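You operate a simulated robot arm through the tools that you are given. There is no shell and no other tool. Be economical: measure what you need, move in short steps, check, and stop when the job is done.

Carry out the task below with a simulated robot arm. There is one attempt and no reset: what you move stays moved.

Task
Turn the nutrunner program dial to 1. Put the green tag on the top of the door b kit rack. Fetch the grey gap block and set it on the top of the nutrunner bench. Take the yellow test block and leave it on the top of the nutrunner bench. Fetch the inner handle from the parts cell of the long tray and set it on the light table. Fetch the purple driver and set it on the top of the orange tug. Open the nutrunner bench drawer. Do these in any order. Set down upright: grey gap block, yellow test block.
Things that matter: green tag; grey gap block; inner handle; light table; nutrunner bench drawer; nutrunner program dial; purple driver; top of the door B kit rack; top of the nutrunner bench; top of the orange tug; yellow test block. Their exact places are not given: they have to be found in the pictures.

The check looks at the end state, three seconds after you hand in, the way a careful person would. Anything else that was tipped, shoved, dropped, spilled or broken makes it a failure.

Robot
A 6-joint arm with a fingered hand on a trunk, on a base that drives. Base frame: it is fixed to the floor where the robot stands at the start and does not move with it; the origin is under the middle of the robot, x ahead of it, y to its left, z up. Readings come in m, degrees, newtons and seconds.
With the tool pointing down near the work surface it reaches from about 0.14 to 0.52 m from the robot's upright axis, wherever it stands. Its first joint turns from -166.0 to 166.0 degrees. Places, roughly: green tag [0.5, -1.75, 1]; grey gap block [0.5, -1.75, 0.75]; inner handle [-2, 3.5, 0.75]; light table [0.6, 5.9, 0.9]; nutrunner bench drawer [0.5, -0.9, 0.7]; nutrunner program dial [0.5, 0.1, 0.9]; purple driver [-2, 3.25, 0.75]; top of the door B kit rack [-2.5, 1.4, 1]; top of the nutrunner bench [0.7, -0.4, 0.8]; top of the orange tug [-3.6, 7.4, 0.6]; yellow test block [0.5, -2.25, 0.75]. Payload 3.1 kg.
The TCP is the grasp point between the finger pads, 0.022 m short of the fingertips. In the tool frame z runs along the fingers and y along their closing line. Largest opening 0.132 m; the body of the gripper starts 0.06 m behind the TCP. The gripper is a hand of 4 fingers: y runs from the thumb to the fingers, the wrist lies at [0, 0, -0.218] in the tool frame, and closing takes about 1.5 s.
Orientation is that of the tool frame in the base frame, as a unit quaternion [x, y, z, w]. With the fingers straight down and closing along the base's y, the tool's x points along the base's -x, its y along +y and its z along -z.

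Tools
- The arm moves only by the tool nudge_tool. Its argument "deltas" is a list of rows, each a list of 6 numbers: the shift along the tool's x, y, z in m, then the turn, a rotation vector about the tool's x, y, z in degrees. In form: [[x, y, z, wx, wy, wz], ...]. A call has 1 to 10 rows; each row shifts and turns the commanded pose from where the row before left it, along the tool's axes as they then stand. "fingers" is the finger opening in m, from 0 to 0.132, set as the call begins (left out, the last holds). A row lasts 0.2 s, in which the tool goes at most 0.05 m and 8.6 degrees; a call with a longer step from one row to the next is refused whole, and so is a gripper value outside its range. Where a pose cannot be reached the arm comes as near as it can. A force on the tool above 40 N (or 10 N above the force at the start of the call, whichever is more), or a blocked arm, ends the call early, and 0.2 s more pass. The fingers move at their own pace (about 0.153 m/s each) and stop on an object; they squeeze with about 25 N. The grip force told is the motor's: it shows also when the fingers shut on nothing. Time passes only in rows, and 0.2 s behind the last, so rows that do not move let the fingers close. The reply holds the time, the measured pose of the TCP, the force on the tool along the base axes, the opening and the grip force, in the units named above and with some noise, with the torque about the TCP (base axes, N m) and any sound that the robot's microphone picked up, and new pictures: "views" is both (left out), scene, wrist or none.
- Cameras (640 x 400 px; columns grow to the right, rows downward): "scene" is now at [0.0007, 0.1034, 1.588]; the picture's right is [-0.58, -0.81, 0.00], its down [-0.66, 0.47, -0.58] and it looks along [0.47, -0.34, -0.81] (base axes); focal length 293 px, centre (320, 200). "wrist" rides on the gripper at [0.053, -0.053, -0.084] in the tool frame; the picture's right is [0.71, 0.71, 0.00], its down [-0.53, 0.53, -0.67] and it looks along [-0.47, 0.47, 0.74] (tool axes); focal length 247 px, centre (320, 200).
- raise_lower(by): slides the trunk up (or, below 0, down) by that many m; the arm and the scene camera ride with it, the base frame stays. It gives what a move gives, with no picture.
- base_move(legs): drives the robot by 1 to 6 legs, each [ahead, left, turn to the left] in m, m and degrees, along the robot's own axes; the way and the turn of a leg run together, so that a leg with both is an arc; at most 1.5 m and 180 degrees a leg. The arm and the cameras ride along, it lands a little off, and it stops where it bumps. It gives what a move gives, and a new picture of the scene camera.
- hand_shape(shape): the hand has 4 fingers and takes this shape, open, in about a second: jaw (thumb against the fingers, like two jaws); tri (thumb and two fingers); tip (a fingertip pinch); poke (one finger out to press); point (the index stretched); flat (the hand flat); cup (the hand cupped); fist (a fist). The gripper value then closes the fingers along that shape, each until it touches; the sizes above hold for jaw. It gives what a move gives, with no picture.
- pan_tilt(pan, tilt): turns the head with the scene camera to pan (to the left, within 155 degrees either way) and tilt (down, from -29 to 69), counted from straight ahead of the robot. It gives what a move gives, and a new picture of the scene camera.
- probe_pixels(camera, pixels): there is no depth. For up to 12 entries [column, row, z] of the newest picture of that camera ("zoom" is the newest enlarged one), the place [x, y] in the base frame at which the ray of that pixel passes the height z, good to about 0.003 m. The clock stands still meanwhile.
- inspect(camera, box): a new picture of the part [left, top, right, bottom] of that camera's present view, enlarged. The clock stands still meanwhile.
- finish_job(): hands the job in; it is judged then, once.

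Keep the steps short. Do not move on a guess: measure, check each grasp and each placing, and mend mistakes. In all there are 124 turns and 260 pictures (those below and enlarged ones count). Leave the gripper open and the arm clear of the work at the hand-in unless told otherwise, and finish with a single line.

The tools are called after "Emit:" by a JSON object that holds its "name" and its "arguments". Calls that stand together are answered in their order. nudge_tool: Moves the arm, as the interface text tells. Its arguments: {"type":"object","properties":{"deltas":{"type":"array","items":{"type":"array","items":{"type":"number"}}},"fingers":{"type":"number"},"views":{"type":"string","enum":["both","scene","wrist","none"]}},"required":["deltas"]} The other tools are called the same way: raise_lower (by) slides the trunk up or down; hand_shape (shape) gives the hand a shape; base_move (legs) drives the base; pan_tilt (pan, tilt) turns the head that bears the scene camera; probe_pixels (camera, pixels) gives the place at which the rays of pixels pass given heights; inspect (camera, box) takes an enlarged picture of a part of a camera's view; finish_job () hands the job in.

At the start:

```text
clock: 0.0
tcp_pos: [0.2499, -0.2208, 1.1443]
tool_rot: [0.0, 1.0, 0.0, 0.0]
wrist_force: [-0.6, -0.5, -0.8]
wrist_torque: [0.04, 0.01, -0.01]
grip_width: 0.1318
gripper_force: 0.0
shape: jaw
trunk travel left (down, up): [-0.275, 0.111]
robot x, y, heading: [0.002, 0.0039, -0.2]
head pan, tilt: [-35.5, 54.4]
```

scene: 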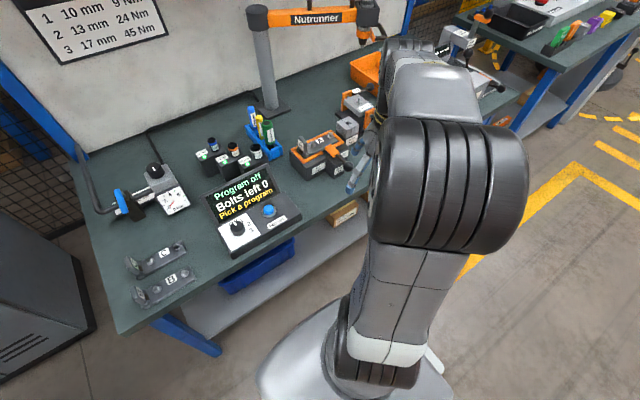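
wrist: 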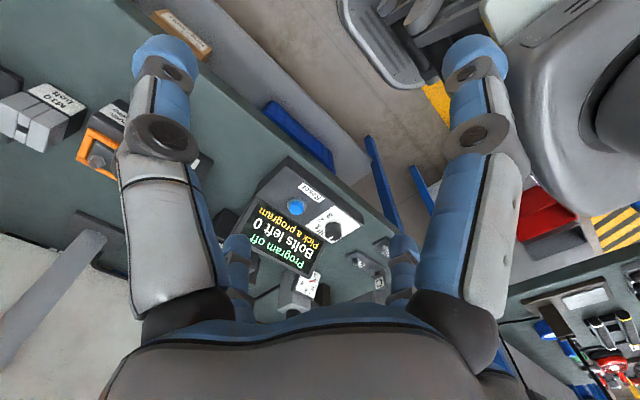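

I see the bench with the nutrunner controller (dial around pixel (236,228)). I'll take a closer look at the dial and probe its place.

Emit:
{"name": "inspect", "arguments": {"camera": "scene", "box": [190, 160, 310, 260]}}

Emit:
{"name": "probe_pixels", "arguments": {"camera": "scene", "pixels": [[236, 228, 0.9], [236, 228, 0.85], [268, 211, 0.88], [118, 330, 0.8], [218, 352, 0.8]]}}

Emit:
{"name": "pan_tilt", "arguments": {"pan": -75, "tilt": 40}}

```text
4.00 times, centred on (250, 210) of scene
```

zoom: 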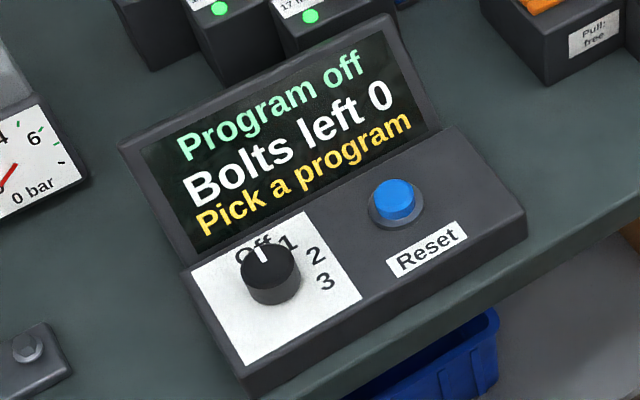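

```text
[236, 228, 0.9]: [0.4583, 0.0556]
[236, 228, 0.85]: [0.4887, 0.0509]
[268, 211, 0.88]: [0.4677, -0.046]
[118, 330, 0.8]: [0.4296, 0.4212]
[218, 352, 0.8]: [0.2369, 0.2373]
```

```text
clock: 1.1
tcp_pos: [0.2514, -0.2207, 1.1445]
tool_rot: [0.0, 1.0, 0.0, -0.001]
wrist_force: [-0.1, 0.3, 0.3]
wrist_torque: [0.0, 0.0, 0.03]
grip_width: 0.132
gripper_force: 0.0
shape: jaw
trunk travel left (down, up): [-0.275, 0.111]
robot x, y, heading: [0.0005, 0.0024, 0.0]
head pan, tilt: [-75.0, 40.0]
```

scene: 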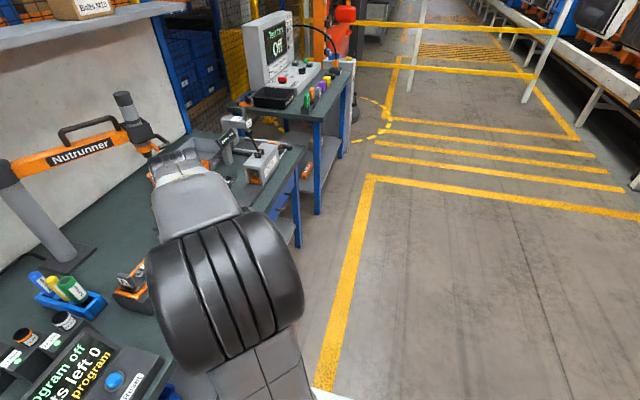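

I'll triangulate the knob from the wrist picture (knob at (334,229)) and the zoom, and from labels.

Emit:
{"name": "inspect", "arguments": {"camera": "wrist", "box": [240, 160, 400, 280]}}

Emit:
{"name": "pan_tilt", "arguments": {"pan": 0, "tilt": 60}}

```text
3.33 times, centred on (320, 220) of wrist
```

zoom: 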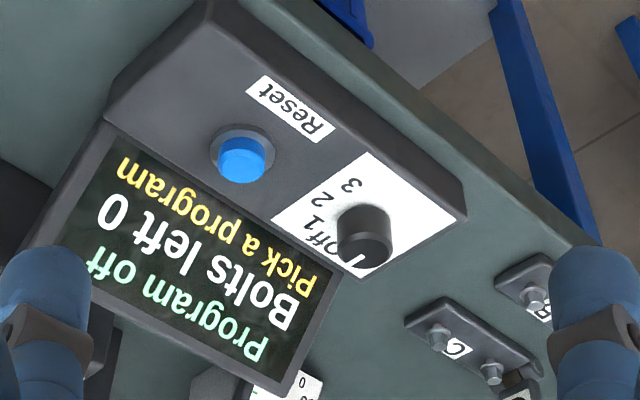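

```text
clock: 2.5
tcp_pos: [0.2511, -0.2204, 1.1442]
tool_rot: [0.001, 1.0, 0.0, 0.001]
wrist_force: [0.2, 0.2, 0.5]
wrist_torque: [0.0, -0.01, 0.04]
grip_width: 0.132
gripper_force: 0.1
shape: jaw
trunk travel left (down, up): [-0.275, 0.111]
robot x, y, heading: [-0.0038, -0.0015, 0.0]
head pan, tilt: [0.0, 60.0]
```

scene: 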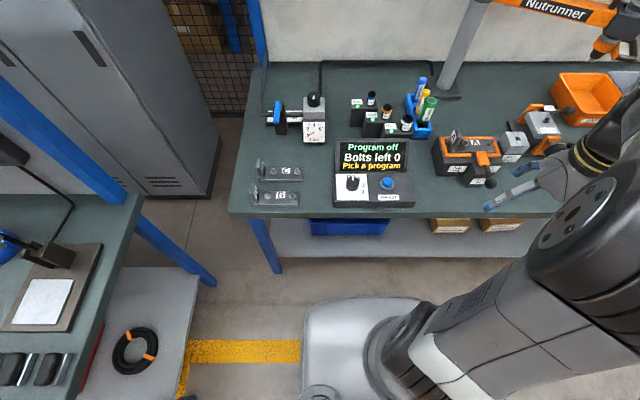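

Clear view now. I'll triangulate with the wrist zoom (knob top (365,245), base (362,210)) and a new scene probe.

Emit:
{"name": "probe_pixels", "arguments": {"camera": "zoom", "pixels": [[365, 252, 0.9], [365, 252, 0.86], [365, 252, 0.88], [362, 212, 0.86], [240, 155, 0.86], [240, 155, 0.88]]}}

Emit:
{"name": "inspect", "arguments": {"camera": "scene", "box": [320, 130, 432, 210]}}

Emit:
{"name": "probe_pixels", "arguments": {"camera": "scene", "pixels": [[352, 179, 0.9], [352, 179, 0.88], [352, 179, 0.86], [387, 182, 0.88], [387, 182, 0.86], [229, 213, 0.8], [415, 206, 0.8], [333, 206, 0.8], [229, 213, 0.75]]}}

```text
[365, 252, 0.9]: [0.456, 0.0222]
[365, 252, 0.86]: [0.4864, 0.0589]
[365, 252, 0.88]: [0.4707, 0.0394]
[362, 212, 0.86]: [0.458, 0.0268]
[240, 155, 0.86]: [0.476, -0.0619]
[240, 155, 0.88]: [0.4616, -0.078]
```

```text
5.00 times, centred on (376, 170) of scene
```

zoom: 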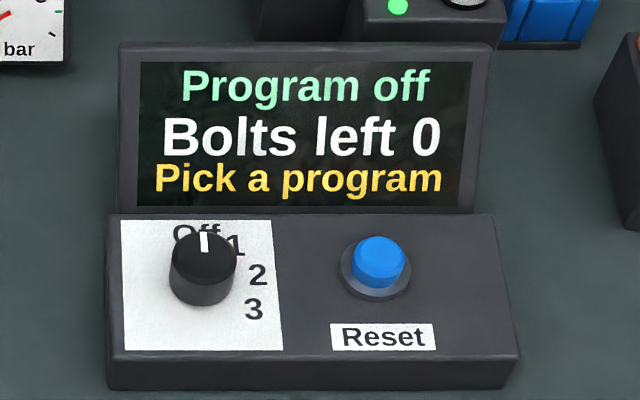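

```text
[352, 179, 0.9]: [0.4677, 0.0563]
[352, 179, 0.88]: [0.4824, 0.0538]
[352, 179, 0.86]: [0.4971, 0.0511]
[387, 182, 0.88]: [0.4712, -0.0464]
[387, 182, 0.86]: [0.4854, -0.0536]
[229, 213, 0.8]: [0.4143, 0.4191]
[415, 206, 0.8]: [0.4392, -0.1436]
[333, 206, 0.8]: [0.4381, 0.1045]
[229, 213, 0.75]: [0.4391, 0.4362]
```

The knob's top is at about (0.484, 0.052, 0.868), pointing to "Off"; "1" is about 40° clockwise. I'll bring the open hand above the knob, turned 20° counter-clockwise beforehand.

Emit:
{"name": "nudge_tool", "arguments": {"deltas": [[-0.03, 0.034, 0.012, 0, 0, 0], [-0.03, 0.034, 0.012, 0, 0, 0], [-0.03, 0.034, 0.012, 0, 0, 0], [-0.03, 0.034, 0.012, 0, 0, 0], [-0.03, 0.034, 0.012, 0, 0, 0], [-0.03, 0.034, 0.012, 0, 0, 0], [-0.027, 0.034, 0.012, 0, 0, 0], [-0.026, 0.035, 0.01, 0, 0, -6.6], [0, 0, 0, 0, 0, -6.6], [0, 0, 0, 0, 0, -6.8]], "fingers": 0.09}}

```text
clock: 4.7
tcp_pos: [0.4833, 0.0541, 1.0491]
tool_rot: [-0.175, 0.985, 0.0, 0.0]
wrist_force: [-0.1, 0.8, 0.7]
wrist_torque: [-0.02, 0.0, 0.01]
grip_width: 0.0906
gripper_force: 0.2
shape: jaw
trunk travel left (down, up): [-0.275, 0.111]
robot x, y, heading: [0.0021, 0.0008, -0.1]
head pan, tilt: [0.0, 60.0]
```

scene: 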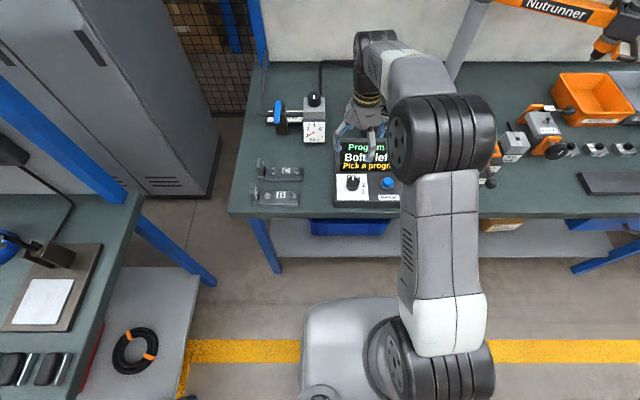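
wrist: 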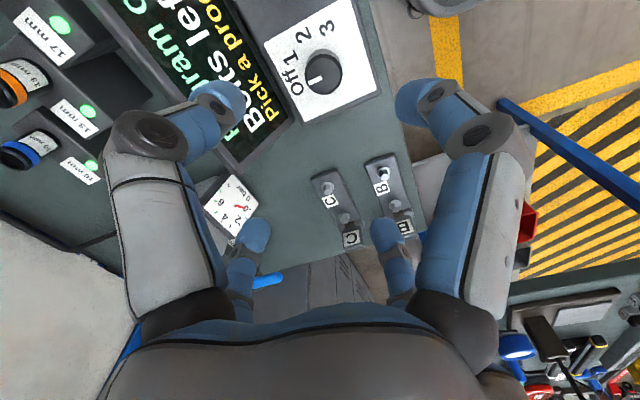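

Check the knob from the new wrist picture at (323,71).

Emit:
{"name": "inspect", "arguments": {"camera": "wrist", "box": [250, 0, 410, 100]}}

Emit:
{"name": "probe_pixels", "arguments": {"camera": "wrist", "pixels": [[323, 71, 0.868], [323, 73, 0.845], [293, 84, 0.845], [290, 59, 0.845], [304, 37, 0.845], [327, 27, 0.845]]}}

```text
4.00 times, centred on (330, 50) of wrist
```

zoom: 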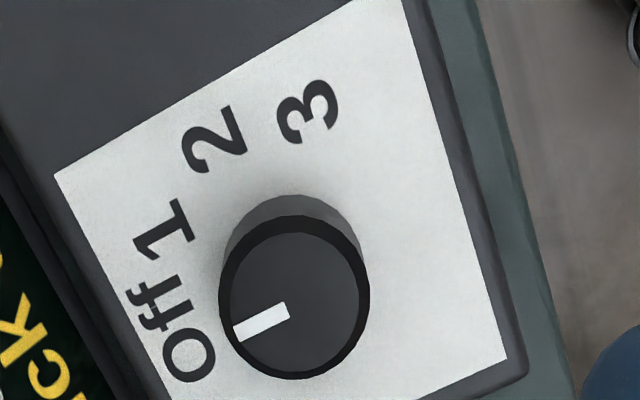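

```text
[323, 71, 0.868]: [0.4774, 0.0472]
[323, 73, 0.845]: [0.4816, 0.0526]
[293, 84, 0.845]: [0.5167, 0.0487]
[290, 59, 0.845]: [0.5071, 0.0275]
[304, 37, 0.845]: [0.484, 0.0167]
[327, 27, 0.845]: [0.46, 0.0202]
```

Emit:
{"name": "probe_pixels", "arguments": {"camera": "zoom", "pixels": [[293, 300, 0.868], [293, 300, 0.875], [293, 300, 0.86], [297, 265, 0.845], [297, 265, 0.84], [152, 230, 0.845], [170, 335, 0.845], [210, 140, 0.845], [310, 110, 0.845]]}}

```text
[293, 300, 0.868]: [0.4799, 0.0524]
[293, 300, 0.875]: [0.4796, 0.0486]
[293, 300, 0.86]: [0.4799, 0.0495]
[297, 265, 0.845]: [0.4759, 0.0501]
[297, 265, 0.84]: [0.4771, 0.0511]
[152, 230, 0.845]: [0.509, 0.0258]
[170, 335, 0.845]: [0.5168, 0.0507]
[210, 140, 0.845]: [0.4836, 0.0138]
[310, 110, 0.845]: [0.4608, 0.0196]
```

Knob centre ≈ (0.480, 0.051). I'll descend with open fingers to just above grasp height.

Emit:
{"name": "nudge_tool", "arguments": {"deltas": [[0.0038, -0.0018, 0.03, 0, 0, 0], [0, 0, 0.045, 0, 0, 0], [0, 0, 0.045, 0, 0, 0], [0, 0, 0.03, 0, 0, 0], [0, 0, 0.02, 0, 0, 0], [0, 0, 0.004, 0, 0, 0]]}}

```text
clock: 6.1
tcp_pos: [0.4798, 0.0487, 0.8757]
tool_rot: [-0.174, 0.985, 0.0, 0.0]
wrist_force: [0.0, 0.5, 0.5]
wrist_torque: [-0.01, -0.02, -0.01]
grip_width: 0.0906
gripper_force: 0.0
shape: jaw
trunk travel left (down, up): [-0.275, 0.111]
robot x, y, heading: [0.0012, -0.0015, 0.3]
head pan, tilt: [0.0, 60.0]
```

scene: 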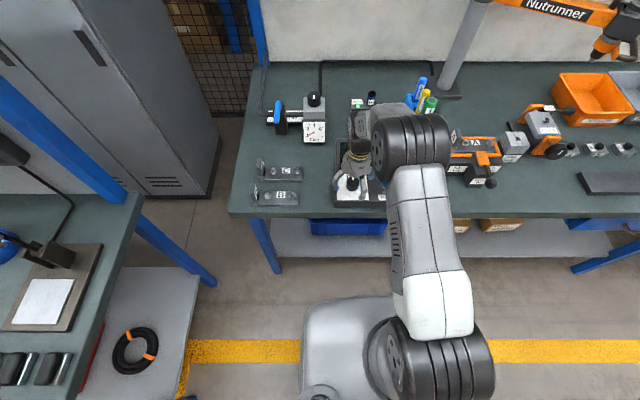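
wrist: 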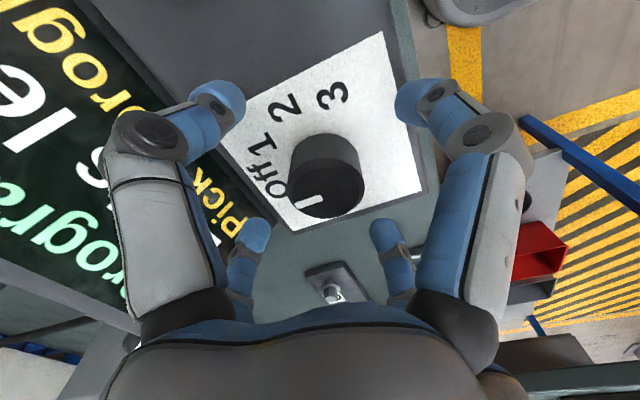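

The knob is centred at (325,190) right under the TCP. Closing the fingers.

Emit:
{"name": "nudge_tool", "arguments": {"deltas": [[0, 0, 0.002, 0, 0, 0], [0, 0, 0, 0, 0, 0], [0, 0, 0, 0, 0, 0], [0, 0, 0, 0, 0, 0], [0, 0, 0, 0, 0, 0]], "fingers": 0.02}}

```text
clock: 7.3
tcp_pos: [0.4804, 0.0486, 0.8734]
tool_rot: [-0.174, 0.985, 0.0, 0.0]
wrist_force: [0.3, -0.7, -2.9]
wrist_torque: [0.0, 0.02, -0.02]
grip_width: 0.0304
gripper_force: 25.2
shape: jaw
trunk travel left (down, up): [-0.275, 0.111]
robot x, y, heading: [-0.0005, 0.0, 0.0]
head pan, tilt: [0.0, 60.0]
```

scene: 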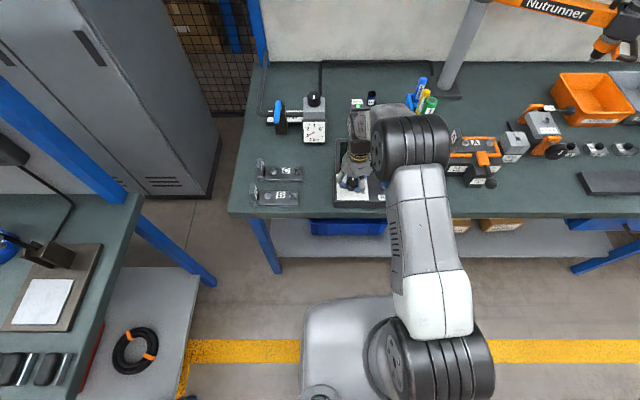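
wrist: 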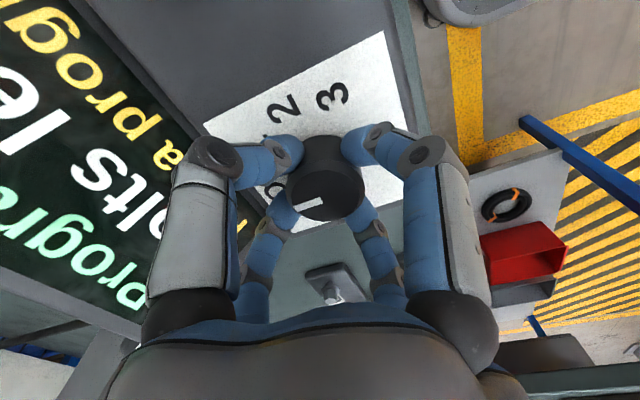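

Gripped (30 mm). Turning 40° clockwise (positive about tool z).

Emit:
{"name": "nudge_tool", "arguments": {"deltas": [[0, 0, 0, 0, 0, 7], [0, 0, 0, 0, 0, 7], [0, 0, 0, 0, 0, 7], [0, 0, 0, 0, 0, 7], [0, 0, 0, 0, 0, 7], [0, 0, 0, 0, 0, 6], [0, 0, 0, 0, 0, 0]]}}

```text
clock: 8.9
tcp_pos: [0.4798, 0.0486, 0.8738]
tool_rot: [0.183, 0.983, 0.0, -0.001]
wrist_force: [-3.7, -7.1, -6.0]
wrist_torque: [-0.11, 0.04, 0.02]
grip_width: 0.0303
gripper_force: 25.3
shape: jaw
trunk travel left (down, up): [-0.275, 0.111]
robot x, y, heading: [-0.0017, 0.0018, 0.1]
head pan, tilt: [0.0, 60.0]
```

scene: 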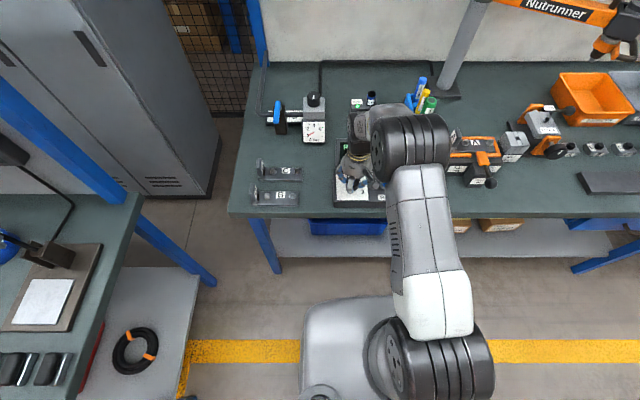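
wrist: 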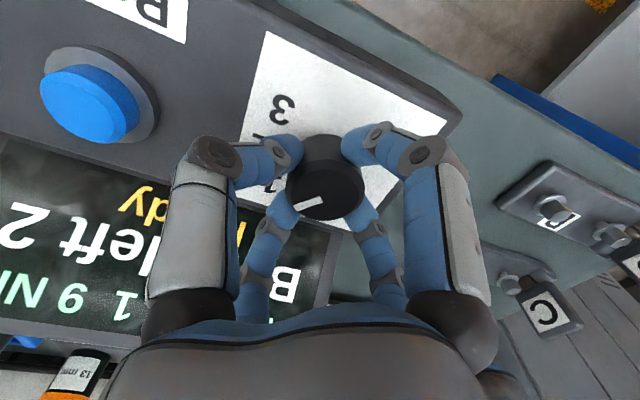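

The screen now reads program "1 9 Nm … Ready". Opening and lifting.

Emit:
{"name": "nudge_tool", "arguments": {"deltas": [[0, 0, 0, 0, 0, 0], [0, 0, 0, 0, 0, 0], [0, 0, -0.02, 0, 0, 0], [0, 0, -0.045, 0, 0, 0], [0, 0, -0.045, 0, 0, 0], [0, 0, -0.045, 0, 0, 0], [0, 0, -0.045, 0, 0, 0]], "fingers": 0.09, "views": "wrist"}}

Emit:
{"name": "pan_tilt", "arguments": {"pan": -60, "tilt": 30}}

```text
clock: 10.5
tcp_pos: [0.4821, 0.0523, 1.0707]
tool_rot: [0.182, 0.983, 0.0, 0.0]
wrist_force: [0.1, -0.7, -0.5]
wrist_torque: [-0.02, -0.02, 0.0]
grip_width: 0.0898
gripper_force: 0.1
shape: jaw
trunk travel left (down, up): [-0.275, 0.111]
robot x, y, heading: [0.0024, -0.0006, -0.4]
head pan, tilt: [0.0, 60.0]
```

wrist: 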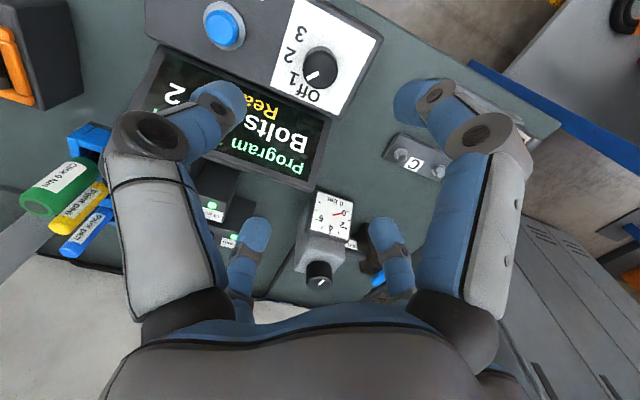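

```text
clock: 11.8
tcp_pos: [0.4817, 0.052, 1.0713]
tool_rot: [0.183, 0.983, 0.0, 0.0]
wrist_force: [0.8, -0.1, -0.3]
wrist_torque: [0.0, -0.01, 0.01]
grip_width: 0.0896
gripper_force: 0.1
shape: jaw
trunk travel left (down, up): [-0.275, 0.111]
robot x, y, heading: [0.0021, 0.0038, 0.0]
head pan, tilt: [-60.0, 30.0]
```

scene: 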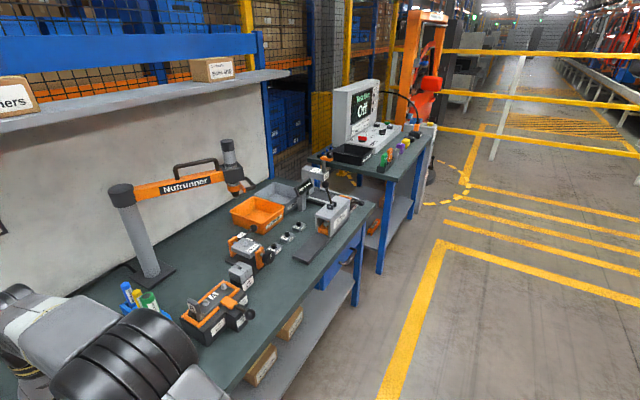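

Dial confirmed at 1. I'll tuck the arm back and turn the hand straight, then drive right toward the drawer.

Emit:
{"name": "nudge_tool", "arguments": {"deltas": [[0, 0, -0.04, 0, 0, -7], [0, 0, -0.04, 0, 0, -7], [0, 0, 0, 0, 0, -7], [0.045, 0, 0, 0, 0, 0], [0.045, 0, 0, 0, 0, 0], [0.045, 0, 0, 0, 0, 0], [0.045, 0, 0, 0, 0, 0]], "views": "none"}}

Emit:
{"name": "base_move", "arguments": {"legs": [[0, -0.8, 0]]}}

Emit:
{"name": "pan_tilt", "arguments": {"pan": -10, "tilt": 55}}

```text
clock: 13.4
tcp_pos: [0.295, 0.0519, 1.1503]
tool_rot: [0.0, 1.0, 0.0, 0.0]
wrist_force: [0.1, 0.0, 0.1]
wrist_torque: [-0.03, 0.02, 0.01]
grip_width: 0.09
gripper_force: 0.1
shape: jaw
trunk travel left (down, up): [-0.275, 0.111]
robot x, y, heading: [-0.0018, -0.0022, -0.0]
head pan, tilt: [-60.0, 30.0]
```

```text
clock: 17.9
tcp_pos: [0.2972, -0.7866, 1.151]
tool_rot: [0.0, 1.0, 0.0, 0.0]
wrist_force: [-0.6, -0.5, 0.6]
wrist_torque: [0.02, 0.02, 0.04]
grip_width: 0.0895
gripper_force: 0.1
shape: jaw
trunk travel left (down, up): [-0.275, 0.111]
robot x, y, heading: [-0.0053, -0.8355, -0.1]
head pan, tilt: [-60.0, 30.0]
```

scene: 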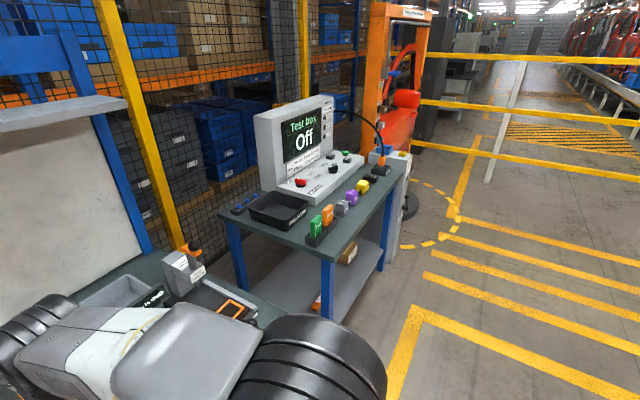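

```text
clock: 19.1
tcp_pos: [0.2977, -0.787, 1.1512]
tool_rot: [0.0, 1.0, 0.0, -0.001]
wrist_force: [-0.4, 0.9, -0.3]
wrist_torque: [0.0, -0.03, -0.03]
grip_width: 0.0895
gripper_force: 0.1
shape: jaw
trunk travel left (down, up): [-0.275, 0.111]
robot x, y, heading: [-0.0013, -0.8396, 0.1]
head pan, tilt: [-10.0, 55.0]
```

scene: 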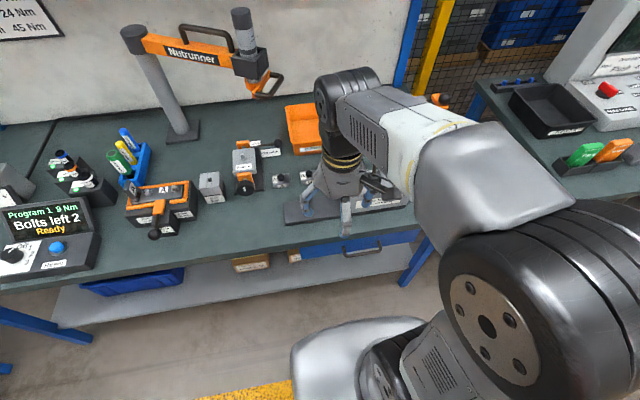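

The drawer's handle shows at about (362,250). Let me zoom and measure it.

Emit:
{"name": "inspect", "arguments": {"camera": "scene", "box": [280, 210, 440, 310]}}

Emit:
{"name": "probe_pixels", "arguments": {"camera": "scene", "pixels": [[362, 250, 0.72], [362, 250, 0.7], [342, 250, 0.72], [380, 245, 0.72], [420, 229, 0.8], [287, 250, 0.8]]}}

Emit:
{"name": "base_move", "arguments": {"legs": [[-0.25, 0, 0]]}}

```text
4.00 times, centred on (360, 260) of scene
```

zoom: 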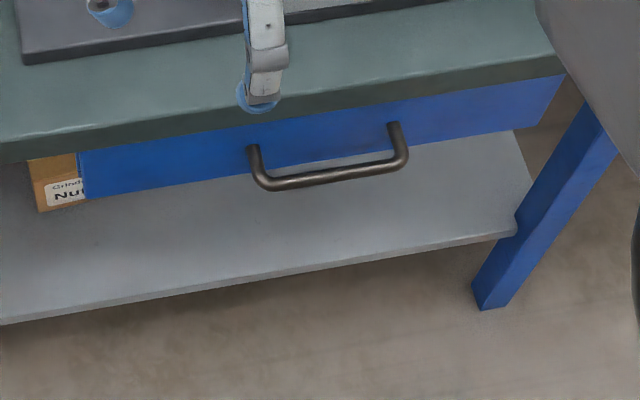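

```text
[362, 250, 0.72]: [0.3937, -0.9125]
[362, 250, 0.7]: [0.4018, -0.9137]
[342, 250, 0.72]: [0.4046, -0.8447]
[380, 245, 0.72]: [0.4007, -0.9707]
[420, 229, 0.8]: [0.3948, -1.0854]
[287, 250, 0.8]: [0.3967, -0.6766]
```

```text
clock: 20.9
tcp_pos: [0.0427, -0.7869, 1.1505]
tool_rot: [0.001, 1.0, 0.0, 0.0]
wrist_force: [0.3, 0.5, -0.6]
wrist_torque: [-0.02, 0.0, -0.01]
grip_width: 0.0898
gripper_force: 0.1
shape: jaw
trunk travel left (down, up): [-0.275, 0.111]
robot x, y, heading: [-0.2571, -0.8374, 0.1]
head pan, tilt: [-10.0, 55.0]
```

scene: 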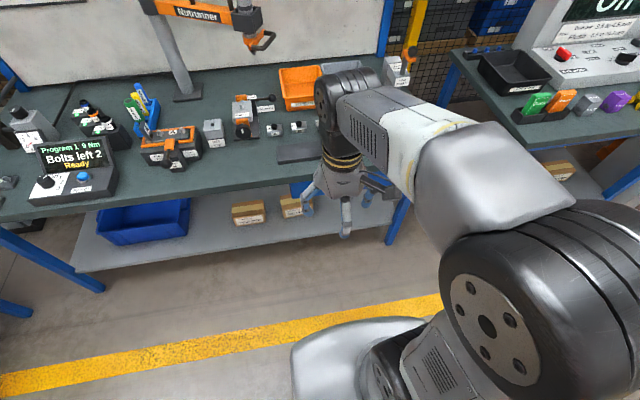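

Handle bar centre ≈ (0.39, -0.915, ~0.72). I'll lower the trunk, and turn the tool to point forward while reaching ahead a bit.

Emit:
{"name": "raise_lower", "arguments": {"by": -0.2}}

Emit:
{"name": "nudge_tool", "arguments": {"deltas": [[-0.02, 0, 0, 0, -8.5, 0], [-0.02, 0, 0.003, 0, -8.5, 0], [-0.019, 0, 0.006, 0, -8.5, 0], [-0.018, 0, 0.009, 0, -8.5, 0], [-0.016, 0, 0.011, 0, -8.5, 0], [-0.015, 0, 0.013, 0, -8.5, 0], [-0.012, 0, 0.016, 0, -8.5, 0], [-0.01, 0, 0.017, 0, -8.5, 0], [-0.007, 0, 0.018, 0, -8.5, 0], [-0.005, 0, 0.019, 0, -8.5, 0]], "views": "none"}}

Emit:
{"name": "nudge_tool", "arguments": {"deltas": [[0, 0, 0.01, 0, -5, 0], [0, 0, 0, 0, 0, -8.5], [0, 0, 0, 0, 0, -8.5], [0, 0, 0, 0, 0, -8.5], [0, 0, 0, 0, 0, -8.5], [0, 0, 0, 0, 0, -8.5], [0, 0, 0, 0, 0, -8.5], [0, 0, 0, 0, 0, -8.5], [0, 0, 0, 0, 0, -8.5], [0, 0, 0, 0, 0, -8.5]]}}

```text
clock: 23.1
tcp_pos: [0.0417, -0.7875, 0.9498]
tool_rot: [0.001, 1.0, 0.0, 0.0]
wrist_force: [0.3, 0.7, -0.3]
wrist_torque: [0.03, 0.0, 0.0]
grip_width: 0.0896
gripper_force: 0.1
shape: jaw
trunk travel left (down, up): [-0.075, 0.311]
robot x, y, heading: [-0.2546, -0.8392, -0.1]
head pan, tilt: [-10.0, 55.0]
```

```text
clock: 25.3
tcp_pos: [0.2336, -0.7936, 0.9459]
tool_rot: [0.004, 0.762, -0.018, 0.647]
wrist_force: [0.1, 0.1, 0.1]
wrist_torque: [-0.03, 0.0, -0.02]
grip_width: 0.09
gripper_force: 0.0
shape: jaw
out of reach, approached as far as the arm can: row 7
trunk travel left (down, up): [-0.075, 0.311]
robot x, y, heading: [-0.2562, -0.8398, -0.2]
head pan, tilt: [-10.0, 55.0]
```

```text
clock: 27.5
tcp_pos: [0.242, -0.79, 0.9436]
tool_rot: [-0.451, 0.58, -0.437, 0.519]
wrist_force: [-0.3, -0.4, 0.9]
wrist_torque: [0.0, -0.01, -0.02]
grip_width: 0.0897
gripper_force: 0.1
shape: jaw
out of reach, approached as far as the arm can: row 1
trunk travel left (down, up): [-0.075, 0.311]
robot x, y, heading: [-0.2565, -0.8408, -0.1]
head pan, tilt: [-10.0, 55.0]
```

scene: 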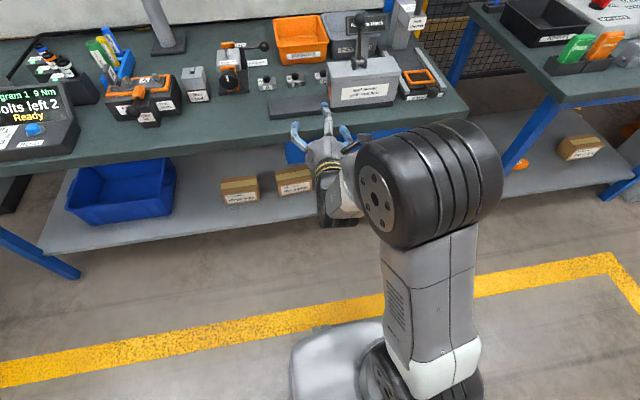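
wrist: 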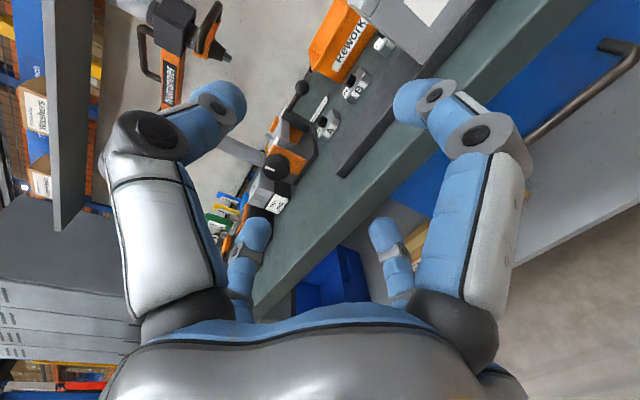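

Tool points nearly forward now. I move it down and right to in front of the handle and finish the roll.

Emit:
{"name": "nudge_tool", "arguments": {"deltas": [[0.027, 0.0295, 0.01, 0, 0, 0], [0.027, 0.0295, 0.01, 0, 0, 0], [0.027, 0.0295, 0.01, 0, 0, 0], [0.027, 0.0295, 0.01, 0, 0, 0], [0.027, 0.0295, 0.01, 0, 0, 0], [0.027, 0.0295, 0.01, 0, 0, 0], [0, 0, 0, 0, 0, -6], [0, 0, 0, 0, 0, -6]]}}

```text
clock: 29.3
tcp_pos: [0.2552, -0.7783, 0.7371]
tool_rot: [-0.509, 0.529, -0.489, 0.471]
wrist_force: [-1.6, -0.2, -0.2]
wrist_torque: [0.0, 0.04, -0.01]
grip_width: 0.09
gripper_force: 0.0
shape: jaw
out of reach, approached as far as the arm can: row 1, 2, 3, 4, 5, 6
trunk travel left (down, up): [-0.075, 0.311]
robot x, y, heading: [-0.259, -0.8372, -0.3]
head pan, tilt: [-10.0, 55.0]
```

scene: 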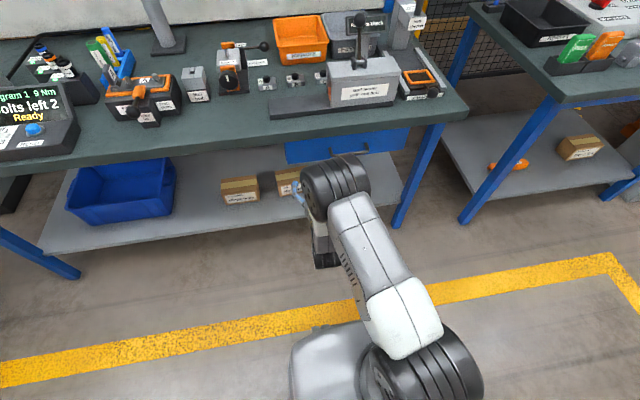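
wrist: 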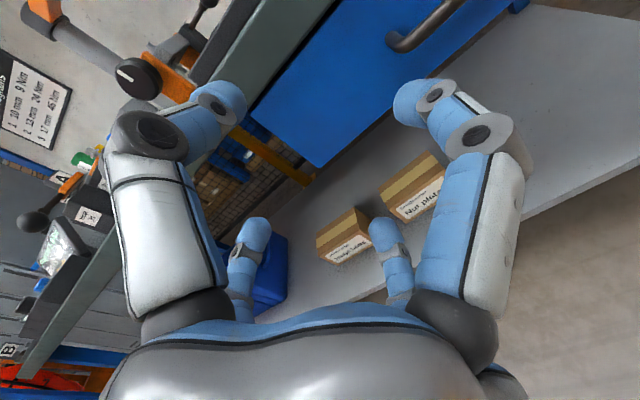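

The arm can't reach further right in this configuration, so I'll shift the base right by 0.135 m instead.

Emit:
{"name": "base_move", "arguments": {"legs": [[0, -0.135, 0]]}}

Emit:
{"name": "inspect", "arguments": {"camera": "wrist", "box": [160, 0, 480, 200]}}

Emit:
{"name": "inspect", "arguments": {"camera": "scene", "box": [240, 90, 400, 190]}}

```text
clock: 30.6
tcp_pos: [0.2561, -0.911, 0.7371]
tool_rot: [-0.508, 0.53, -0.488, 0.472]
wrist_force: [-0.2, 0.6, -0.2]
wrist_torque: [0.01, -0.03, 0.0]
grip_width: 0.0896
gripper_force: 0.1
shape: jaw
trunk travel left (down, up): [-0.075, 0.311]
robot x, y, heading: [-0.2547, -0.9689, -0.2]
head pan, tilt: [-10.0, 55.0]
```

scene: 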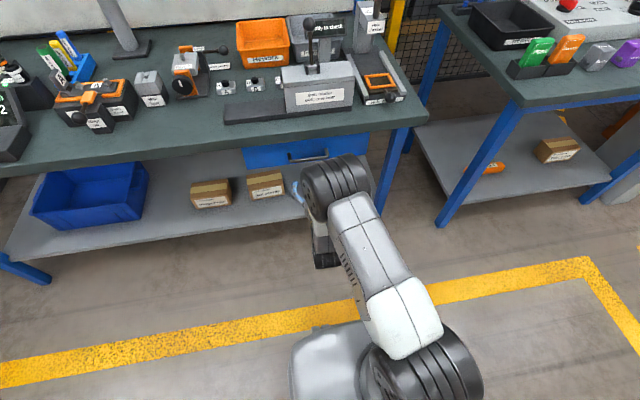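

```text
2.00 times, centred on (320, 100) of wrist
```

zoom: 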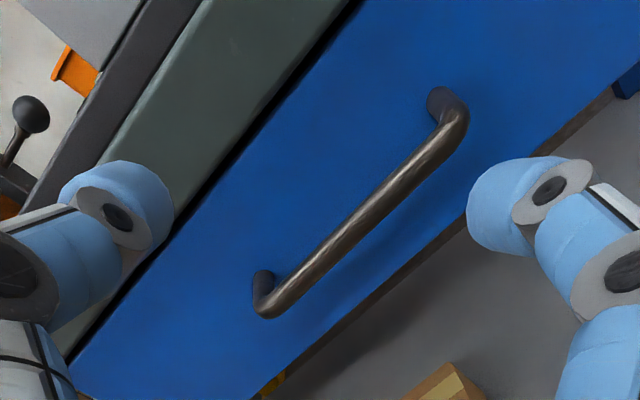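

```text
4.00 times, centred on (320, 140) of scene
```

zoom: 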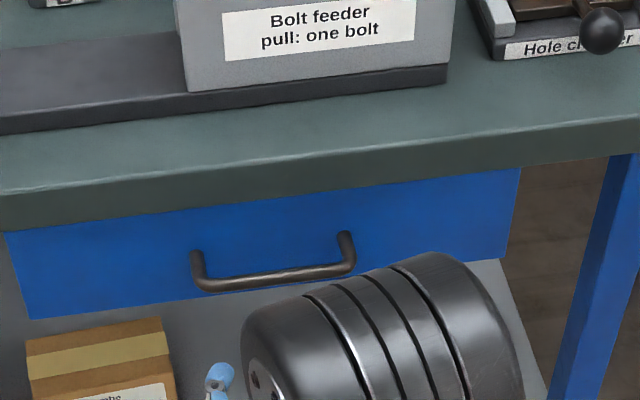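

Emit:
{"name": "probe_pixels", "arguments": {"camera": "scene", "pixels": [[308.25, 159.75, 0.72], [308.25, 159.75, 0.7], [308.25, 159.75, 0.68], [290, 159, 0.7], [327, 156, 0.7]]}}

Emit:
{"name": "probe_pixels", "arguments": {"camera": "wrist", "pixels": [[342.5, 102.5, 0.73], [342.5, 102.5, 0.72], [342.5, 102.5, 0.7], [342.5, 102.5, 0.68], [320, 200, 0.71], [320, 200, 0.72]]}}

```text
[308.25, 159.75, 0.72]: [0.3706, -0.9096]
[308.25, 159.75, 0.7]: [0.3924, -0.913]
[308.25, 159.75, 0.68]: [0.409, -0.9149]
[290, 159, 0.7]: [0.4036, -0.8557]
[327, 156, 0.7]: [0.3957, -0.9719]
```

```text
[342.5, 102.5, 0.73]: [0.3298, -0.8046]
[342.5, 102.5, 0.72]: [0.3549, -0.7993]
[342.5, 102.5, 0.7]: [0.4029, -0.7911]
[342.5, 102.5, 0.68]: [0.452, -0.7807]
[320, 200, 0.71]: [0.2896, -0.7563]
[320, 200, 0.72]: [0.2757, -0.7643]
```

Bar triangulated at ≈(0.384, -0.915, 0.708). Set fingers to 0.06, lower trunk 0.028, drive ahead 0.09.

Emit:
{"name": "nudge_tool", "arguments": {"deltas": [[0, 0, 0, 0, 0, 0], [0, 0, 0, 0, 0, 0]], "fingers": 0.06, "views": "none"}}

Emit:
{"name": "raise_lower", "arguments": {"by": -0.028}}

Emit:
{"name": "base_move", "arguments": {"legs": [[0.09, 0, 0]]}}

Emit:
{"name": "inspect", "arguments": {"camera": "wrist", "box": [160, 0, 480, 200]}}

```text
clock: 31.2
tcp_pos: [0.2544, -0.909, 0.7366]
tool_rot: [-0.508, 0.53, -0.488, 0.472]
wrist_force: [0.0, -0.5, 0.5]
wrist_torque: [-0.01, -0.02, -0.01]
grip_width: 0.0605
gripper_force: 0.0
shape: jaw
trunk travel left (down, up): [-0.075, 0.311]
robot x, y, heading: [-0.254, -0.9691, -0.3]
head pan, tilt: [-10.0, 55.0]
```

```text
clock: 31.9
tcp_pos: [0.255, -0.9104, 0.7081]
tool_rot: [-0.508, 0.53, -0.488, 0.472]
wrist_force: [0.6, 0.5, -0.4]
wrist_torque: [-0.03, -0.01, 0.0]
grip_width: 0.0604
gripper_force: 0.1
shape: jaw
trunk travel left (down, up): [-0.047, 0.339]
robot x, y, heading: [-0.2534, -0.9688, -0.1]
head pan, tilt: [-10.0, 55.0]
```

```text
clock: 33.0
tcp_pos: [0.3466, -0.9096, 0.7079]
tool_rot: [-0.508, 0.531, -0.488, 0.471]
wrist_force: [0.5, -0.1, 0.6]
wrist_torque: [-0.01, 0.0, 0.02]
grip_width: 0.0607
gripper_force: 0.0
shape: jaw
trunk travel left (down, up): [-0.047, 0.339]
robot x, y, heading: [-0.1636, -0.9692, -0.2]
head pan, tilt: [-10.0, 55.0]
```

scene: 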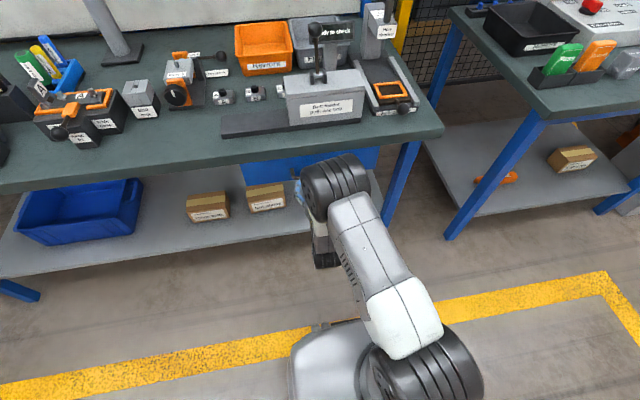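

```text
2.00 times, centred on (320, 100) of wrist
```

zoom: 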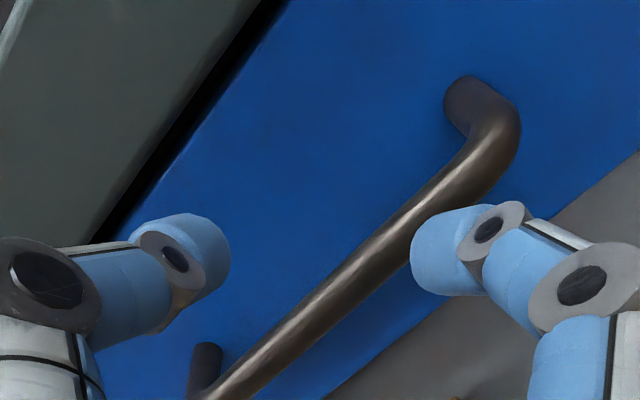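

The bar lies between the fingers. Driving ahead another 0.037 m.

Emit:
{"name": "base_move", "arguments": {"legs": [[0.037, 0, 0]]}}

Emit:
{"name": "inspect", "arguments": {"camera": "wrist", "box": [160, 50, 480, 250]}}

```text
clock: 33.9
tcp_pos: [0.3586, -0.908, 0.7079]
tool_rot: [-0.513, 0.528, -0.486, 0.471]
wrist_force: [-25.3, 0.9, 9.4]
wrist_torque: [0.06, -0.16, 0.28]
grip_width: 0.0608
gripper_force: 0.0
shape: jaw
trunk travel left (down, up): [-0.047, 0.339]
robot x, y, heading: [-0.1417, -0.9708, -0.1]
head pan, tilt: [-10.0, 55.0]
stopped in leg 1: the force on the tool passed its limit at 76 N (the readings are from after the stop); the commanded pose is now the measured one
```

scene: 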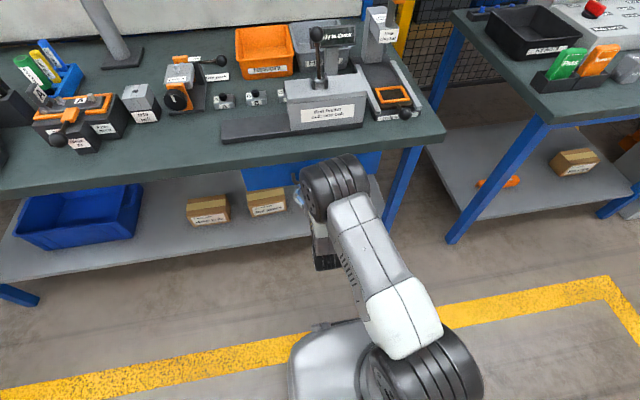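

```text
2.00 times, centred on (320, 150) of wrist
```

zoom: 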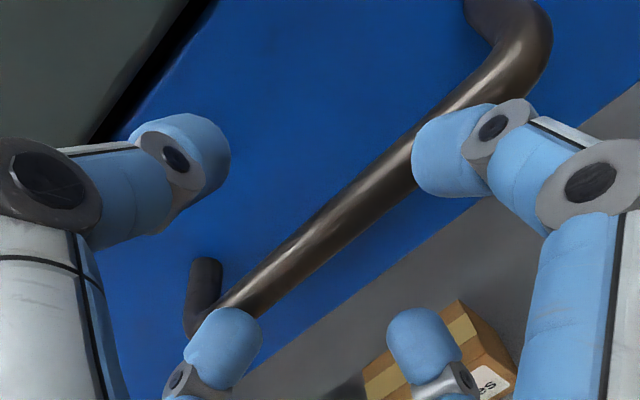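

The bar hits the ±x fingers: the hand's four fingers stand in a cross. I'll back off, roll the tool 45° so two fingers go above and two below the bar.

Emit:
{"name": "base_move", "arguments": {"legs": [[-0.07, 0, 0]]}}

Emit:
{"name": "nudge_tool", "arguments": {"deltas": [[0, 0, 0, 0, 0, 7.5], [0, 0, 0, 0, 0, 7.5], [0, 0, 0, 0, 0, 7.5], [0, 0, 0, 0, 0, 7.5], [0, 0, 0, 0, 0, 7.5], [0, 0, 0, 0, 0, 7.5], [0, 0, 0, 0, 0, 0]], "fingers": 0.085, "views": "wrist"}}

```text
clock: 34.9
tcp_pos: [0.2921, -0.9068, 0.7061]
tool_rot: [-0.514, 0.529, -0.485, 0.47]
wrist_force: [0.6, 0.5, 0.6]
wrist_torque: [0.01, -0.03, 0.01]
grip_width: 0.06
gripper_force: 0.1
shape: jaw
trunk travel left (down, up): [-0.047, 0.339]
robot x, y, heading: [-0.2189, -0.9712, 0.0]
head pan, tilt: [-10.0, 55.0]
```

scene: 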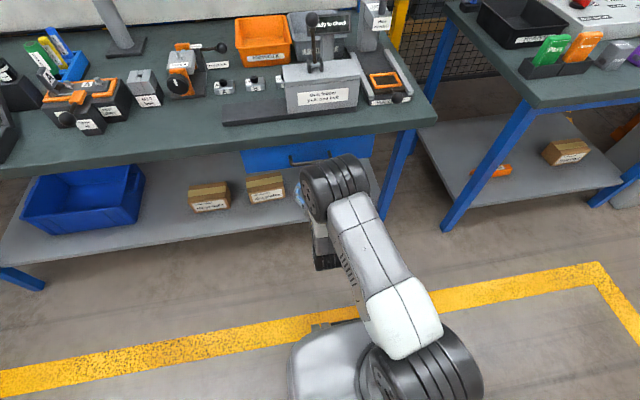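

```text
clock: 36.5
tcp_pos: [0.2916, -0.9089, 0.7064]
tool_rot: [-0.27, 0.686, -0.269, 0.62]
wrist_force: [-0.4, -0.1, 1.3]
wrist_torque: [0.02, 0.0, -0.03]
grip_width: 0.0846
gripper_force: 0.2
shape: jaw
trunk travel left (down, up): [-0.047, 0.339]
robot x, y, heading: [-0.2118, -0.9689, -0.3]
head pan, tilt: [-10.0, 55.0]
```

wrist: 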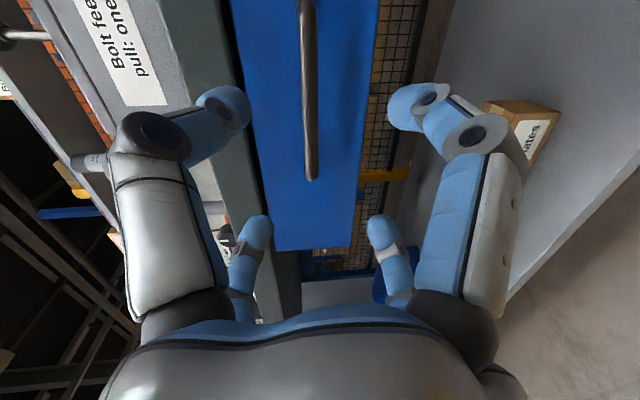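

Now the bar is vertical in the wrist image, between finger pairs. Driving ahead 0.09 m.

Emit:
{"name": "base_move", "arguments": {"legs": [[0.09, 0, 0]]}}

Emit:
{"name": "inspect", "arguments": {"camera": "wrist", "box": [160, 50, 480, 250]}}

```text
clock: 37.6
tcp_pos: [0.3813, -0.9071, 0.7058]
tool_rot: [-0.272, 0.686, -0.269, 0.62]
wrist_force: [-0.3, -0.7, 0.1]
wrist_torque: [0.02, 0.01, 0.01]
grip_width: 0.0846
gripper_force: 0.0
shape: jaw
trunk travel left (down, up): [-0.047, 0.339]
robot x, y, heading: [-0.1247, -0.9691, -0.0]
head pan, tilt: [-10.0, 55.0]
```

scene: 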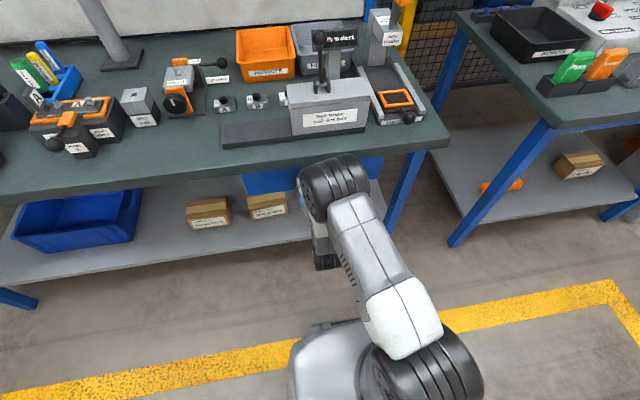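

```text
2.00 times, centred on (320, 150) of wrist
```

zoom: 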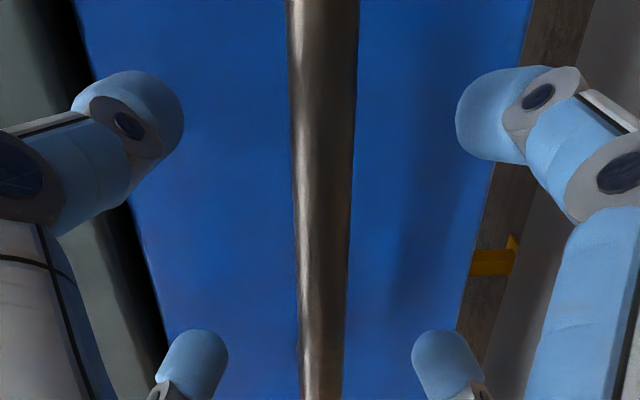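

Bar centred between fingers. Closing to grip.

Emit:
{"name": "nudge_tool", "arguments": {"deltas": [[0, 0, 0.004, 0, 0, 0], [0, 0, 0, 0, 0, 0], [0, 0, 0, 0, 0, 0], [0, 0, 0, 0, 0, 0], [0, 0, 0, 0, 0, 0], [0, 0, 0, 0, 0, 0]], "fingers": 0.0, "views": "wrist"}}

```text
clock: 39.0
tcp_pos: [0.3844, -0.9077, 0.7055]
tool_rot: [-0.271, 0.686, -0.27, 0.619]
wrist_force: [0.8, -2.2, -2.2]
wrist_torque: [-0.04, 0.02, -0.04]
grip_width: 0.0
gripper_force: 25.0
shape: jaw
trunk travel left (down, up): [-0.047, 0.339]
robot x, y, heading: [-0.1228, -0.9706, 0.0]
head pan, tilt: [-10.0, 55.0]
```

wrist: 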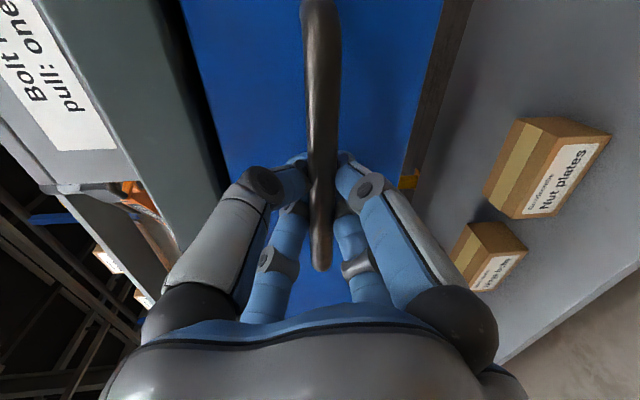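

Fingers closed around the bar. Pull by driving back 0.2 m.

Emit:
{"name": "base_move", "arguments": {"legs": [[-0.2, 0, 0]]}}

Emit:
{"name": "inspect", "arguments": {"camera": "wrist", "box": [0, 0, 640, 400]}}

```text
clock: 40.6
tcp_pos: [0.1844, -0.9063, 0.7056]
tool_rot: [-0.271, 0.686, -0.27, 0.619]
wrist_force: [-0.8, 2.1, -2.6]
wrist_torque: [-0.07, 0.02, 0.04]
grip_width: 0.0001
gripper_force: 25.1
shape: jaw
trunk travel left (down, up): [-0.047, 0.339]
robot x, y, heading: [-0.3211, -0.9684, 0.1]
head pan, tilt: [-10.0, 55.0]
```

scene: 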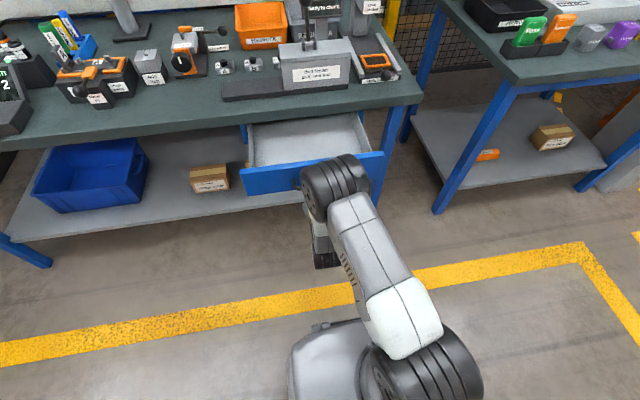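

```text
1.00 times, centred on (320, 200) of wrist (not enlarged: the box is as wide or as high as the picture)
```

zoom: 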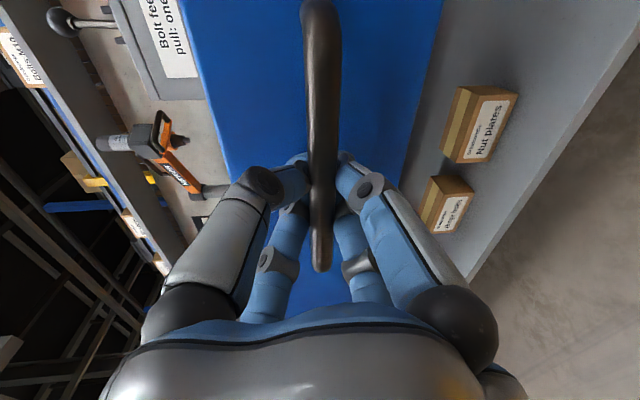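

Drawer follows (0.2 m). Pull a little further until its stop.

Emit:
{"name": "base_move", "arguments": {"legs": [[-0.1, 0, 0]]}}

```text
clock: 41.7
tcp_pos: [0.1121, -0.9071, 0.7065]
tool_rot: [-0.27, 0.686, -0.269, 0.62]
wrist_force: [16.7, -0.3, -8.8]
wrist_torque: [-0.08, -0.02, 0.08]
grip_width: 0.0001
gripper_force: 24.6
shape: jaw
trunk travel left (down, up): [-0.047, 0.339]
robot x, y, heading: [-0.4026, -0.9669, 0.1]
head pan, tilt: [-10.0, 55.0]
stopped in leg 1: the force on the tool passed its limit at 100 N (the readings are from after the stop); the commanded pose is now the measured one
```

scene: 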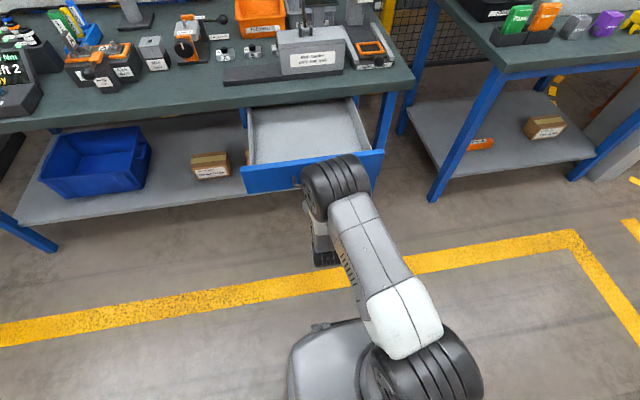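

Stop reached (~0.27 m). Release, back off.

Emit:
{"name": "nudge_tool", "arguments": {"deltas": [[0, 0, 0, 0, 0, 0], [0, 0, 0, 0, 0, 0], [0, 0, 0, 0, 0, 0], [0, 0, 0, 0, 0, 0], [0, 0, 0, 0, 0, 0]], "fingers": 0.11, "views": "wrist"}}

Emit:
{"name": "base_move", "arguments": {"legs": [[-0.15, 0, 0]]}}

```text
clock: 42.9
tcp_pos: [0.11, -0.9077, 0.7087]
tool_rot: [-0.269, 0.684, -0.27, 0.622]
wrist_force: [-0.2, 0.6, 0.1]
wrist_torque: [0.01, -0.04, 0.01]
grip_width: 0.1095
gripper_force: 0.0
shape: jaw
trunk travel left (down, up): [-0.047, 0.339]
robot x, y, heading: [-0.4013, -0.9677, -0.2]
head pan, tilt: [-10.0, 55.0]
```

wrist: 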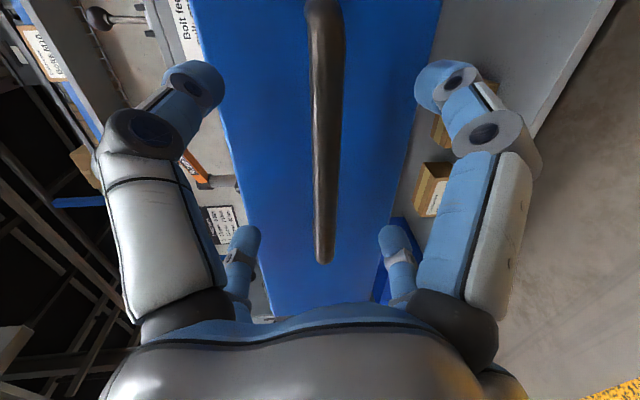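

```text
clock: 44.3
tcp_pos: [-0.0455, -0.9059, 0.7079]
tool_rot: [-0.268, 0.685, -0.27, 0.622]
wrist_force: [0.1, 0.3, 0.4]
wrist_torque: [0.0, -0.01, -0.01]
grip_width: 0.1097
gripper_force: 0.1
shape: jaw
trunk travel left (down, up): [-0.047, 0.339]
robot x, y, heading: [-0.5594, -0.9659, -0.1]
head pan, tilt: [-10.0, 55.0]
```

scene: 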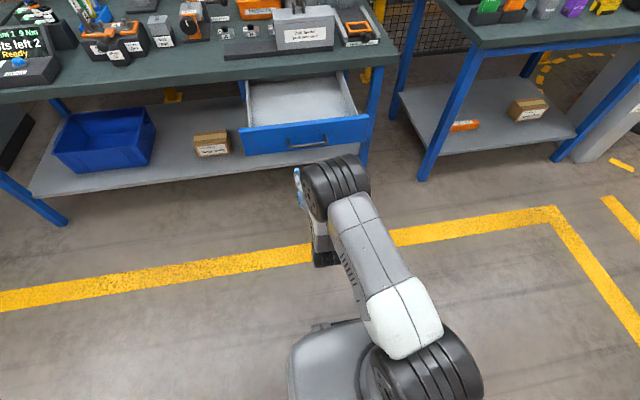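

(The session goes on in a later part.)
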